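You operate a simulated robot arm through the tools that you are given. There is no shell and no other tool. Be economical: measure what you need, move in short steps, check, and stop when the job is done.

Carry out the task below with a simulated robot arm. There is one attempt and no reset: what you move stays moved.

TASK
Count the slide holders on the top of the film bench, then put as many of the memory cards from the top of the film bench on the grey small hills print.
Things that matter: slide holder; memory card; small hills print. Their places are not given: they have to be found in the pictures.

It is judged by the outcome, as a careful person would: the job done as asked, and still so three seconds after it is handed in. It fails if anything else is knocked over, pushed out of place, dropped, spilled or broken.

THE ROBOT
A 6-joint arm with a two-finger parallel gripper, fixed in place. Base frame: the origin is at the foot of the arm, x ahead of it, y to its left, z up; the work surface is at about z = 0.8. Lengths are in m, angles in rad, forces in N, time in s.
With the tool pointing down near the work surface it reaches from about 0.26 to 0.68 m from the base axis. Its first joint turns from -1.152 to 1.152 rad. Payload 2.9 kg.
Tool frame: the origin (TCP) lies between the finger pads and is the grasp point; the fingertips stand 0.03 m ahead of it; z points along the fingers, y is the line along which they close. The gripper opens to 0.11 m. The fingers are 0.02 m wide and 0.01 m thick; the gripper's body (0.048 by 0.112 m) begins 0.055 m behind the TCP.
Orientation is told as [roll, pitch, yaw] about the base's x, y, z axes, in that order, counted from this pose: with the fingers straight down and closing along the base's y, the tool's x points along the base's -x, its y along +y and its z along -z.

THE INTERFACE
- The arm moves only by the tool apply_moves. Its argument "moves" is one flat list of numbers, 7 for each row, row after row: the turn, a rotation vector about the base's x, y, z in rad, then the shift along the base's x, y, z in m, then the opening, from 0 (shut) to 1 (fully open). In form: [rx, ry, rz, x, y, z, grip, rx, ry, rz, x, y, z, grip, ...]. A call has 1 to 10 rows; each row shifts and turns the commanded pose from where the row before left it. A row lasts 0.2 s, in which the tool goes at most 0.05 m and 0.15 rad; a call with a longer step from one row to the next is refused whole, and so is a gripper value outside its range. A pose out of reach is approached as far as the arm can. The call stops where the force on the tool passes 40 N (or 10 N more than at its start, if that is more) or the arm is blocked; 0.2 s more then pass. The fingers move at their own pace (about 0.108 m/s each) and stop on an object; they squeeze with about 42 N. The grip force told is the motor's: it shows also when the fingers shut on nothing. Time passes only in rows, and 0.2 s behind the last, so rows that do not move let the fingers close. It gives the time, the measured TCP pose, the force on the tool (base axes), the opening and the grip force at its end, in the units of the frame above (readings bear some noise).
- Cameras (640 x 400 px; columns grow to the right, rows downward): "scene" is fixed at [0.0911, 0.4487, 1.3827]; the picture's right is [-0.59, -0.81, 0.00], its down [-0.47, 0.34, -0.81] and it looks along [0.66, -0.47, -0.58] (base axes); focal length 325 px, centre (320, 200). "wrist" rides on the gripper at [-0.036, 0, -0.057] in the tool frame; the picture's right is [0.00, -1.00, 0.00], its down [0.97, 0.00, -0.24] and it looks along [0.24, 0.00, 0.97] (tool axes); focal length 218 px, centre (320, 200).
- snapshot(camera): a new picture of that camera. No time passes.
- probe_pixels(camera, pixels): for up to 12 pixels [column, row] of the newest picture of that camera ("zoom" is the newest enlarged one), the place [x, y, z] in the base frame of the surface seen there, good to about 0.003 m. No time passes.
- close_up(camera, box): a new picture of the part [left, top, right, bottom] of that camera's present view, enlarged. No time passes.
- hand_in(): hands the job in; it is judged then, once.

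Work in short steps. Measure before you move; look again where a grasp or a placing could have gone wrong, and mend it. You have 60 turns and 14 pictures in all, the two below and enlarged ones among them. Open the gripper and draw the arm clear of the work before you hand the job in, unless the task says otherwise; then end with one line.

The tools are called after "Request:" as name(argument=value, ...) on one line, values as JSON. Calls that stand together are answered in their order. apply_moves: Moves the arm, as the interface text tells. Its arguments: {"type":"object","properties":{"moves":{"type":"array","items":{"type":"number"}}},"required":["moves"]} The other tools are called the same way: snapshot (camera) takes a picture; probe_pixels (camera, pixels) gives the place of the surface under pixels of a picture; close_up (camera, box) takes an enlarged picture of a part of a camera's view; hand_in () hands the job in.

At the start:

```text
t: 0.0
eef_pos: [0.4345, 0.2602, 1.0867]
orientation: [-0.001, -0.001, -0.001]
wrist_force: [-0.6, -0.4, -0.1]
width: 0.1102
grip_force: 0.0
```

scene: 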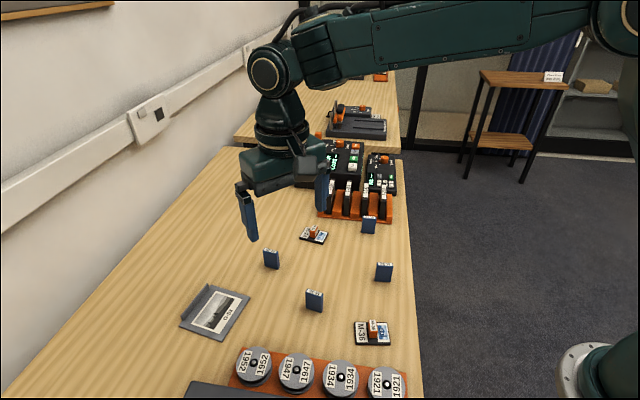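
wrist: 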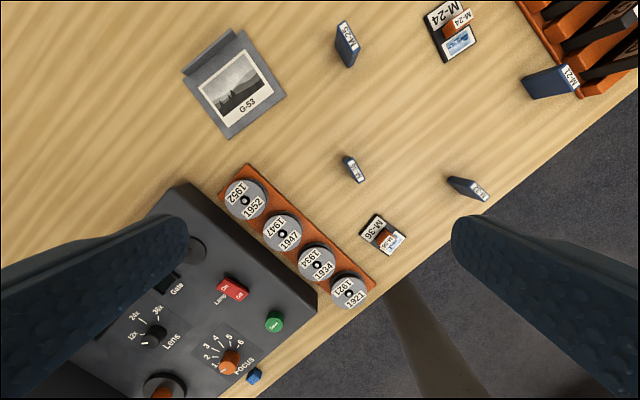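

I start by enlarging the work area in both views to tell slide holders from memory cards.

Request:
close_up(camera="scene", box=[240, 130, 420, 350])

Request:
close_up(camera="wrist", box=[320, 0, 640, 260])

Request:
close_up(camera="scene", box=[300, 60, 410, 230])

```text
1.82 times, centred on (330, 240) of scene
```

zoom: 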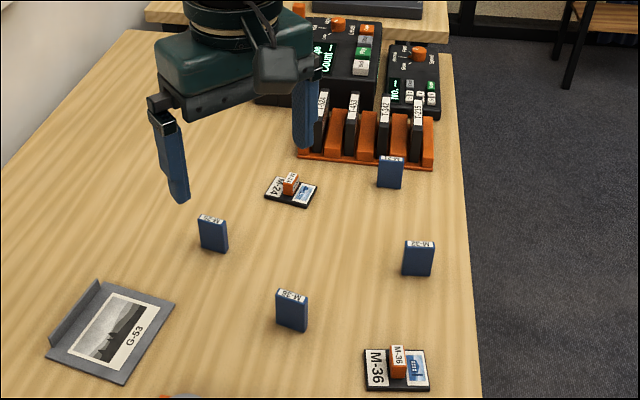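

```text
1.54 times, centred on (480, 130) of wrist
```

zoom: 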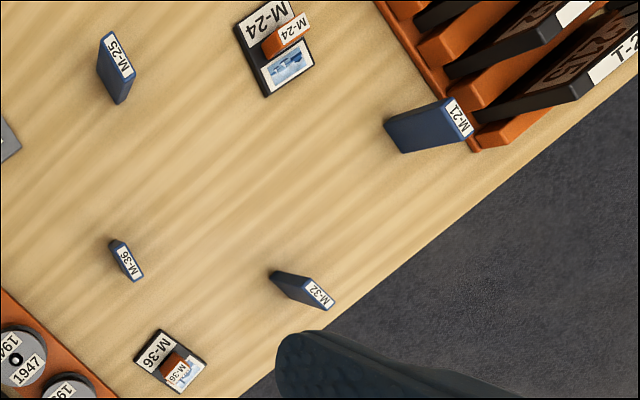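

```text
2.35 times, centred on (355, 145) of scene
```

zoom: 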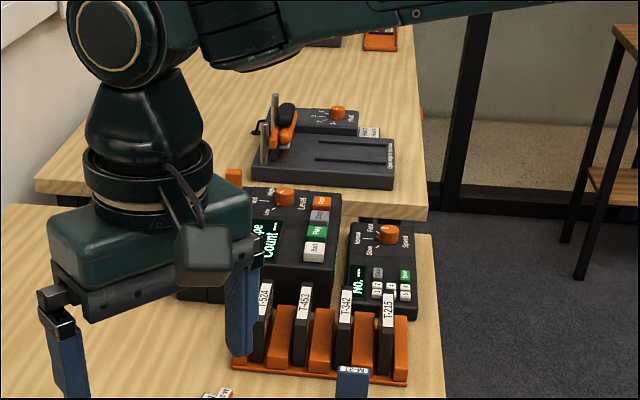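

The blue upright pieces and the flat M-labelled plates have to be told apart, so I enlarge one of each. The racks hold tapes and reels.

Request:
close_up(camera="scene", box=[296, 280, 400, 350])

Request:
probe_pixels(camera="scene", pixels=[[272, 252], [315, 291], [385, 264], [369, 218], [315, 236], [372, 333], [215, 312], [208, 287], [185, 325], [219, 335], [249, 293], [230, 300]])

Request:
probe_pixels(camera="wrist", pixels=[[183, 72], [240, 28], [285, 96], [230, 138], [206, 82], [232, 80], [247, 107], [352, 170], [484, 194], [353, 42], [569, 80], [190, 75]])

```text
5.71 times, centred on (348, 315) of scene
```

zoom: 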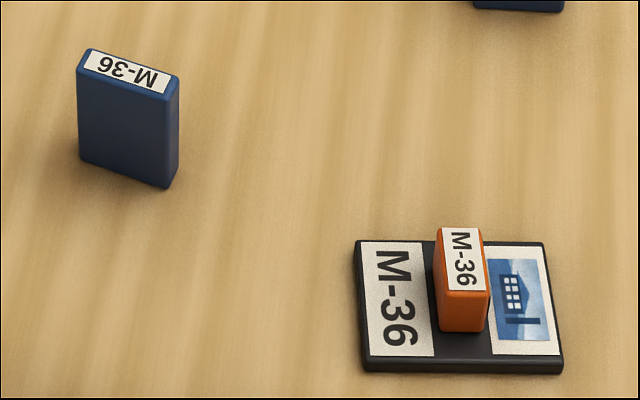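

```text
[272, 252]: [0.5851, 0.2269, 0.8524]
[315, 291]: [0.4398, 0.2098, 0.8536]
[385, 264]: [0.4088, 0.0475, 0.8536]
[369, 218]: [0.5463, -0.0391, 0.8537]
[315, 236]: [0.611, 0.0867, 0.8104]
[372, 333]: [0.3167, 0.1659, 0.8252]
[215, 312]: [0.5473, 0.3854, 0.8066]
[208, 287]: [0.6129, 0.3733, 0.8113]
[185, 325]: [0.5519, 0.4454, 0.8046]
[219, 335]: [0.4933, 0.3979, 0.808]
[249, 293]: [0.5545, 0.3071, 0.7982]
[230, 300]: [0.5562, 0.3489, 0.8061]
```

```text
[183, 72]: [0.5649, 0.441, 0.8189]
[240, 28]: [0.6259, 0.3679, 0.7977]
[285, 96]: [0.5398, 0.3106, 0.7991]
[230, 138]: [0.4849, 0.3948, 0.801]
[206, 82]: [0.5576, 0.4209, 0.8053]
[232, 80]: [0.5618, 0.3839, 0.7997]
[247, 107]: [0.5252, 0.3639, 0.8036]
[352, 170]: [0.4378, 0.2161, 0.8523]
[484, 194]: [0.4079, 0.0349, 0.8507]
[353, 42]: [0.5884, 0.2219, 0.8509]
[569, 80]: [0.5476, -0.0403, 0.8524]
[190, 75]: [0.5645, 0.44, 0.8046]
```

The black plates carrying a slide with an orange knob (M-24, M-36) look like the slide holders, 2 in view. The blue uprights are the memory cards (4). I move above blue M-36 at (0.439, 0.212), then check for holders hidden behind the gripper.

Request:
apply_moves(moves=[0, 0, 0, 0.002, -0.025, -0.04, 1, 0, 0, 0, 0.002, -0.022, -0.04, 1, 0, 0, 0, 0, 0, -0.03, 1, 0, 0, 0, 0, 0, 0, 1])

Request:
snapshot(camera="wrist")

Request:
snapshot(camera="scene")

```text
t: 1.0
eef_pos: [0.44, 0.2104, 0.9774]
orientation: [0.0, -0.001, 0.002]
wrist_force: [-0.4, 0.9, -0.7]
width: 0.11
grip_force: 0.1
```

```text
7 pictures are left
```

wrist: 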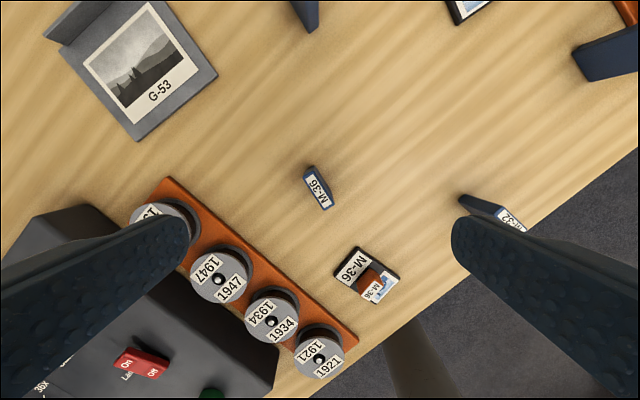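

```text
6 pictures are left
```

scene: 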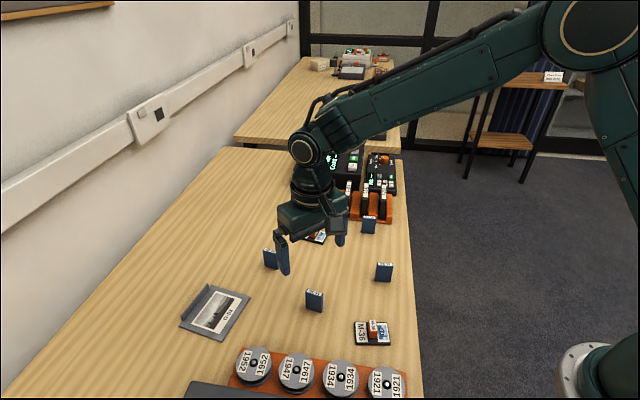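

No hidden holders behind the gripper: count = 2. Now I measure the top edge directions of M-36 and M-25 and the print's corners.

Request:
probe_pixels(camera="wrist", pixels=[[309, 177], [321, 207], [315, 191], [306, 179], [328, 203], [216, 73], [137, 140], [162, 3], [105, 28], [52, 35], [150, 70], [330, 190]])

Request:
probe_pixels(camera="scene", pixels=[[308, 290], [322, 294], [264, 249], [279, 253], [181, 327], [225, 336], [250, 294], [209, 284], [211, 292], [187, 320], [200, 313], [212, 333]])

```text
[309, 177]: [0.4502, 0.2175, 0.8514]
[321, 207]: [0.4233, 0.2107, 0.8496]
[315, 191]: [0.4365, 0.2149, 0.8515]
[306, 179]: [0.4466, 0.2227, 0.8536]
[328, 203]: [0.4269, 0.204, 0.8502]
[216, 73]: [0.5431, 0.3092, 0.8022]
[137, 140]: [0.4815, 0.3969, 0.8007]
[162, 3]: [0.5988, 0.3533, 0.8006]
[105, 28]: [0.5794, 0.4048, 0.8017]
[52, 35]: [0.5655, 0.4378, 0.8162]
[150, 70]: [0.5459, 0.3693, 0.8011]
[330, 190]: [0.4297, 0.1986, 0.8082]
```

```text
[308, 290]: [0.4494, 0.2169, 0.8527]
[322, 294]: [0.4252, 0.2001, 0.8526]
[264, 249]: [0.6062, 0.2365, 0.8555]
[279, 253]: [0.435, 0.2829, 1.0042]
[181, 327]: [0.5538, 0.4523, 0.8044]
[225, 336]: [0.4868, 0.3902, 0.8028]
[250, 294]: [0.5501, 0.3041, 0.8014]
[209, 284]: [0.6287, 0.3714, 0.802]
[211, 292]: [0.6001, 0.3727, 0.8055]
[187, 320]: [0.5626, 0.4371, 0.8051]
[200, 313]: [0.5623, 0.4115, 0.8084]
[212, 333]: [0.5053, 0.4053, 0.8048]
```

I need a precise angle for M-36, so I enlarge it.

Request:
close_up(camera="wrist", box=[280, 150, 360, 220])

```text
5.71 times, centred on (320, 185) of wrist
```

zoom: 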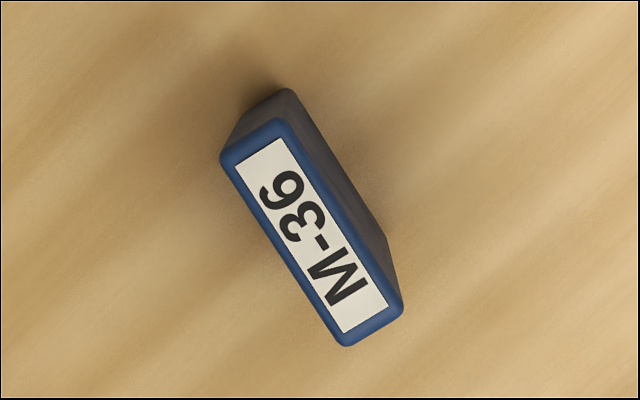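

M-36's long axis lies about 33° from x, so the tool needs a +0.58 rad yaw. I probe its top and turn the gripper with a narrower opening.

Request:
probe_pixels(camera="zoom", pixels=[[311, 233], [255, 145], [368, 322], [250, 250], [350, 225]])

Request:
apply_moves(moves=[0, 0, 0.145, 0, 0, 0, 0.5, 0, 0, 0.145, 0, 0, 0, 0.5, 0, 0, 0.145, 0, 0, 0, 0.5, 0, 0, 0.145, 0, 0, 0, 0.5, 0, 0, 0, 0, 0, 0, 0.5])

```text
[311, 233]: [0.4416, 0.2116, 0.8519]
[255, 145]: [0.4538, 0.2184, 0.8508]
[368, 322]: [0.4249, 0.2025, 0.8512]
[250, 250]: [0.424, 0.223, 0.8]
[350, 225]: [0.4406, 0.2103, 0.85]
```

```text
t: 2.2
eef_pos: [0.4392, 0.2126, 0.9765]
orientation: [0.0, 0.002, 0.583]
wrist_force: [0.0, 0.5, -0.1]
width: 0.0549
grip_force: 0.0
```

Card centre ≈ (0.439, 0.211), so I descend to TCP z ≈ 0.837, close on it and lift slightly.

Request:
apply_moves(moves=[0, 0, 0, 0, -0.002, -0.045, 0.5, 0, 0, 0, 0, 0, -0.045, 0.5, 0, 0, 0, 0, 0, -0.03, 0.5, 0, 0, 0, 0, 0, -0.02, 0.5, 0, 0, 0, 0, 0, 0, 0.5, 0, 0, 0, 0, 0, 0, 0, 0, 0, 0, 0, 0, 0, 0, 0, 0, 0, 0, 0, 0, 0])

```text
t: 4.0
eef_pos: [0.44, 0.2108, 0.8357]
orientation: [-0.001, 0.001, 0.58]
wrist_force: [-0.2, -1.6, -0.2]
width: 0.011
grip_force: 41.7
```

Gripped (width 0.011). I lift and carry it over the print's left spot at (0.531, 0.395).

Request:
apply_moves(moves=[0, 0, 0, 0, 0, 0.04, 0, 0, 0, 0, 0, 0, 0.04, 0, 0, 0, 0, 0.018, 0.037, 0.02, 0, 0, 0, 0.02, 0.018, 0.037, 0, 0, 0, 0, 0.01, 0.018, 0.037, 0, 0, 0, 0, 0, 0.018, 0.037, 0, 0, 0, 0, 0, 0.019, 0.036, 0, 0, 0, 0, 0, 0, 0, 0, 0])

Request:
snapshot(camera="wrist")

```text
t: 5.8
eef_pos: [0.5306, 0.3959, 0.9349]
orientation: [0.0, 0.002, 0.609]
wrist_force: [-0.2, -0.1, -0.9]
width: 0.0109
grip_force: 41.8
```

```text
4 pictures are left
```

wrist: 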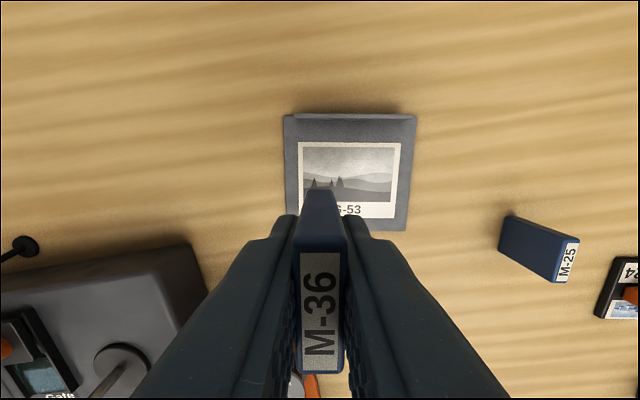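

I re-measure the print's corners from here before lowering.

Request:
probe_pixels(camera="wrist", pixels=[[290, 213], [402, 227], [412, 128], [287, 128], [350, 117], [390, 222], [294, 190], [350, 208], [503, 214], [575, 243], [560, 283], [540, 230]])

```text
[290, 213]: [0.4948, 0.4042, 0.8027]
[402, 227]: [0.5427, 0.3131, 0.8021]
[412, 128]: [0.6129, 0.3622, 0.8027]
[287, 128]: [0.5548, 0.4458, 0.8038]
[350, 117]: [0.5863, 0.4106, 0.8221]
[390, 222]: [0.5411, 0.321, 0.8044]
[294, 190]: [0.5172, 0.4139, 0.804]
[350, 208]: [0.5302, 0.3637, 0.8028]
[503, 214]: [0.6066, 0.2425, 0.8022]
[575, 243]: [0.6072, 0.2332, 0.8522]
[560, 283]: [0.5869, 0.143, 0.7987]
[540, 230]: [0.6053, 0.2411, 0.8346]
```

Spot confirmed inside the print (surface z ≈ 0.803). I lower the card to just above contact.

Request:
apply_moves(moves=[0, 0, 0, 0, 0, -0.04, 0, 0, 0, 0, 0, 0, -0.04, 0, 0, 0, 0, 0, 0, -0.01, 0, 0, 0, 0, 0, 0, -0.003, 0, 0, 0, 0, 0, 0, 0, 0])

Request:
apply_moves(moves=[0, 0, 0, 0, 0, -0.002, 0, 0, 0, 0, 0, 0, 0, 0])

```text
t: 7.0
eef_pos: [0.5301, 0.3957, 0.844]
orientation: [0.001, 0.001, 0.611]
wrist_force: [0.3, 0.5, 0.1]
width: 0.011
grip_force: 42.2
```

```text
t: 7.6
eef_pos: [0.5305, 0.3959, 0.8409]
orientation: [0.001, 0.001, 0.611]
wrist_force: [-0.5, -1.2, -0.3]
width: 0.0109
grip_force: 42.0
```

Request:
apply_moves(moves=[0, 0, 0, 0, 0, -0.001, 0, 0, 0, 0, 0, 0, 0, 0])

Request:
apply_moves(moves=[0, 0, 0, 0, 0, -0.001, 0, 0, 0, 0, 0, 0, 0, 0])

```text
t: 8.2
eef_pos: [0.5297, 0.3961, 0.8392]
orientation: [-0.001, 0.0, 0.611]
wrist_force: [0.4, -0.6, -1.2]
width: 0.0108
grip_force: 41.9
```

```text
t: 8.8
eef_pos: [0.5283, 0.3957, 0.8392]
orientation: [0.0, 0.0, 0.612]
wrist_force: [-0.1, -0.6, 0.0]
width: 0.0108
grip_force: 42.2
```

No contact force yet; I go down 1 mm at a time.

Request:
apply_moves(moves=[0, 0, 0, 0, 0, -0.001, 0, 0, 0, 0, 0, 0, 0, 0])

Request:
apply_moves(moves=[0, 0, 0, 0, 0, -0.001, 0, 0, 0, 0, 0, 0, 0, 0])

```text
t: 9.4
eef_pos: [0.5295, 0.3963, 0.8392]
orientation: [0.0, -0.002, 0.612]
wrist_force: [-1.1, -0.1, 3.1]
width: 0.0107
grip_force: 42.0
```

```text
t: 10.0
eef_pos: [0.5303, 0.3948, 0.8379]
orientation: [-0.001, -0.004, 0.611]
wrist_force: [-2.6, -1.5, 14.6]
width: 0.0107
grip_force: 41.8
```

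Contact (Fz rose to 14.6 N). I ease 1 mm, open to about 0.033 m and rise straight up.

Request:
apply_moves(moves=[0, 0, 0, 0, 0, 0.001, 0, 0, 0, 0, 0, 0, 0, 0.15, 0, 0, 0, 0, 0, 0, 0.3, 0, 0, 0, 0, 0, 0, 0.3, 0, 0, 0, 0, 0, 0.03, 0.3, 0, 0, 0, 0, 0, 0.04, 0.3, 0, 0, 0, 0, 0, 0.04, 0.3, 0, 0, 0, 0, 0, 0, 0.5])

```text
t: 11.8
eef_pos: [0.5307, 0.3945, 0.9497]
orientation: [0.0, 0.003, 0.609]
wrist_force: [-0.3, 1.0, -0.2]
width: 0.0549
grip_force: 0.0
```

Next is M-25 near (0.588, 0.225): I move above it and look.

Request:
apply_moves(moves=[0, 0, 0, 0.012, -0.043, 0.02, 0.5, 0, 0, 0, 0.015, -0.043, 0.01, 0.5, 0, 0, 0, 0.015, -0.043, 0, 0.5, 0, 0, 0, 0.015, -0.043, 0, 0.5, 0, 0, 0, 0, 0, 0, 0.5])

Request:
snapshot(camera="wrist")

```text
t: 13.0
eef_pos: [0.5858, 0.2243, 0.9793]
orientation: [0.002, 0.0, 0.609]
wrist_force: [0.9, 0.0, -0.2]
width: 0.0552
grip_force: 0.2
```

```text
3 pictures are left
```

wrist: 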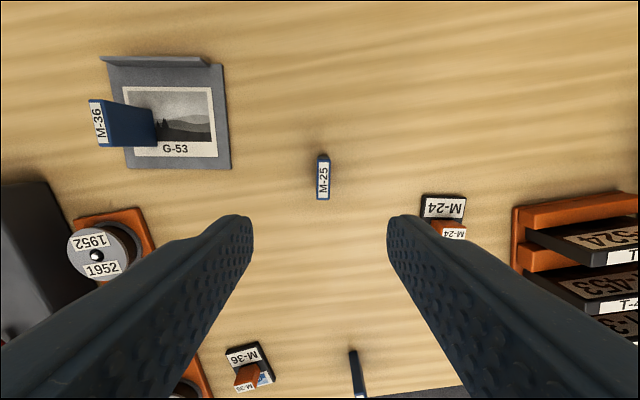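

M-36 stands on the print, and M-25 is nearly aligned with the fingers at (323,178). I probe its top.

Request:
probe_pixels(camera="wrist", pixels=[[323, 178], [323, 166], [323, 192], [319, 180], [328, 180], [324, 160], [323, 198]])

```text
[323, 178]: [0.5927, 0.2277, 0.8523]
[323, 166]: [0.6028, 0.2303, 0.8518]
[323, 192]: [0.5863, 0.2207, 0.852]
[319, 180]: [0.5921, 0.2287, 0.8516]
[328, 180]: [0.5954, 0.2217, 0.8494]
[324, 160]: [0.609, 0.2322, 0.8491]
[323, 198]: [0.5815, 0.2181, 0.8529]
```

Centre ≈ (0.594, 0.226). I shift 8 mm in x, descend and grip.

Request:
apply_moves(moves=[0, 0, 0, 0.008, 0.002, -0.03, 0.5, 0, 0, 0, 0, 0, -0.045, 0.5, 0, 0, 0, 0, 0, -0.045, 0.5, 0, 0, 0, 0, 0, -0.022, 0.5, 0, 0, 0, 0, 0, 0, 0.5, 0, 0, 0, 0, 0, 0, 0, 0, 0, 0, 0, 0, 0, 0, 0, 0, 0, 0, 0, 0, 0])

```text
t: 14.8
eef_pos: [0.5937, 0.227, 0.8382]
orientation: [0.0, -0.002, 0.612]
wrist_force: [0.6, 0.1, 0.2]
width: 0.011
grip_force: 41.3
```

Gripped. I lift and carry it to the right spot on the print at (0.561, 0.352).

Request:
apply_moves(moves=[0, 0, 0, 0, 0, 0.045, 0, 0, 0, 0, 0, 0, 0.045, 0, 0, 0, 0, -0.011, 0.042, 0.01, 0, 0, 0, 0, -0.011, 0.042, 0, 0, 0, 0, 0, -0.011, 0.041, 0, 0, 0, 0, 0, 0, 0, 0, 0])

Request:
snapshot(camera="wrist")

```text
t: 16.2
eef_pos: [0.5593, 0.3486, 0.9374]
orientation: [0.001, 0.0, 0.608]
wrist_force: [-0.5, -0.1, 0.0]
width: 0.0107
grip_force: 41.9
```

```text
2 pictures are left
```

wrist: 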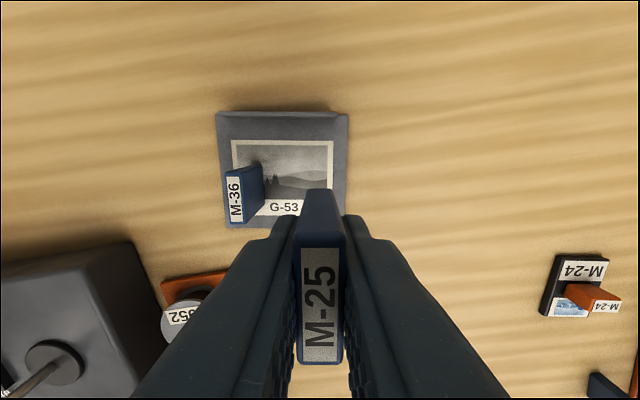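

M-36 is standing well and M-25 is about 22 mm inside the right edge. I nudge it slightly inward and lower it.

Request:
apply_moves(moves=[0, 0, 0, -0.001, 0.003, -0.04, 0, 0, 0, 0, 0, 0, -0.04, 0, 0, 0, 0, 0, 0, -0.013, 0, 0, 0, 0, 0, 0, -0.002, 0, 0, 0, 0, 0, 0, 0, 0])

Request:
apply_moves(moves=[0, 0, 0, 0, 0, -0.001, 0, 0, 0, 0, 0, 0, 0, 0])

Request:
apply_moves(moves=[0, 0, 0, 0, 0, -0.001, 0, 0, 0, 0, 0, 0, 0, 0])

```text
t: 17.4
eef_pos: [0.5605, 0.3523, 0.8419]
orientation: [-0.001, 0.0, 0.611]
wrist_force: [0.5, 0.5, -0.2]
width: 0.0111
grip_force: 41.8
```

```text
t: 18.0
eef_pos: [0.5595, 0.3538, 0.8415]
orientation: [0.0, 0.0, 0.61]
wrist_force: [0.1, 0.2, 0.3]
width: 0.0107
grip_force: 42.0
```

```text
t: 18.6
eef_pos: [0.5603, 0.3531, 0.8402]
orientation: [0.0, -0.001, 0.612]
wrist_force: [-2.0, -1.3, 9.7]
width: 0.0108
grip_force: 41.7
```

Contact (9.7 N). I release with a narrow opening and rise straight up, then draw back.

Request:
apply_moves(moves=[0, 0, 0, 0, 0, 0.0005, 0, 0, 0, 0, 0, 0, 0, 0.15, 0, 0, 0, 0, 0, 0, 0.3, 0, 0, 0, 0, 0, 0, 0.3, 0, 0, 0, 0, 0, 0.03, 0.3, 0, 0, 0, 0, 0, 0.045, 0.3, 0, 0, 0, 0, 0, 0.045, 0.3, 0, 0, 0, -0.02, -0.03, 0.03, 0.5, 0, 0, 0, -0.025, -0.04, 0.01, 0.5, 0, 0, 0, -0.025, -0.04, 0, 0.5])

Request:
snapshot(camera="scene")

```text
t: 20.8
eef_pos: [0.4915, 0.2417, 0.9992]
orientation: [-0.001, 0.0, 0.611]
wrist_force: [0.1, 0.8, 0.0]
width: 0.0546
grip_force: 0.0
```

```text
1 pictures are left
```

scene: 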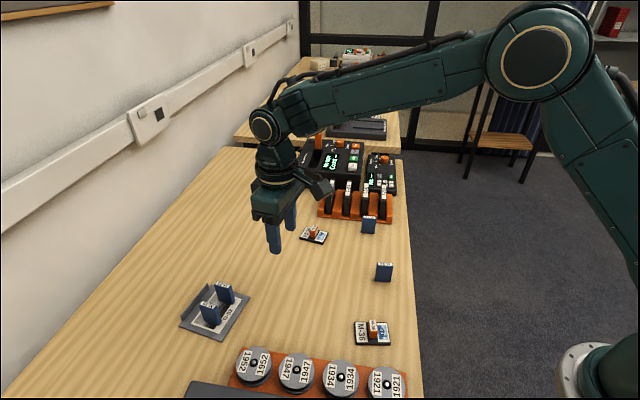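

Both cards stand on the print, everything else is undisturbed, and the gripper is open and clear, so I hand in.

Request:
hand_in()

```text
The job is handed in.
```

I counted 2 slide holders on the film bench (M-24 and M-36), so I put 2 memory cards (M-36 and M-25) on the grey small hills print; both were standing on it when I handed the job in.
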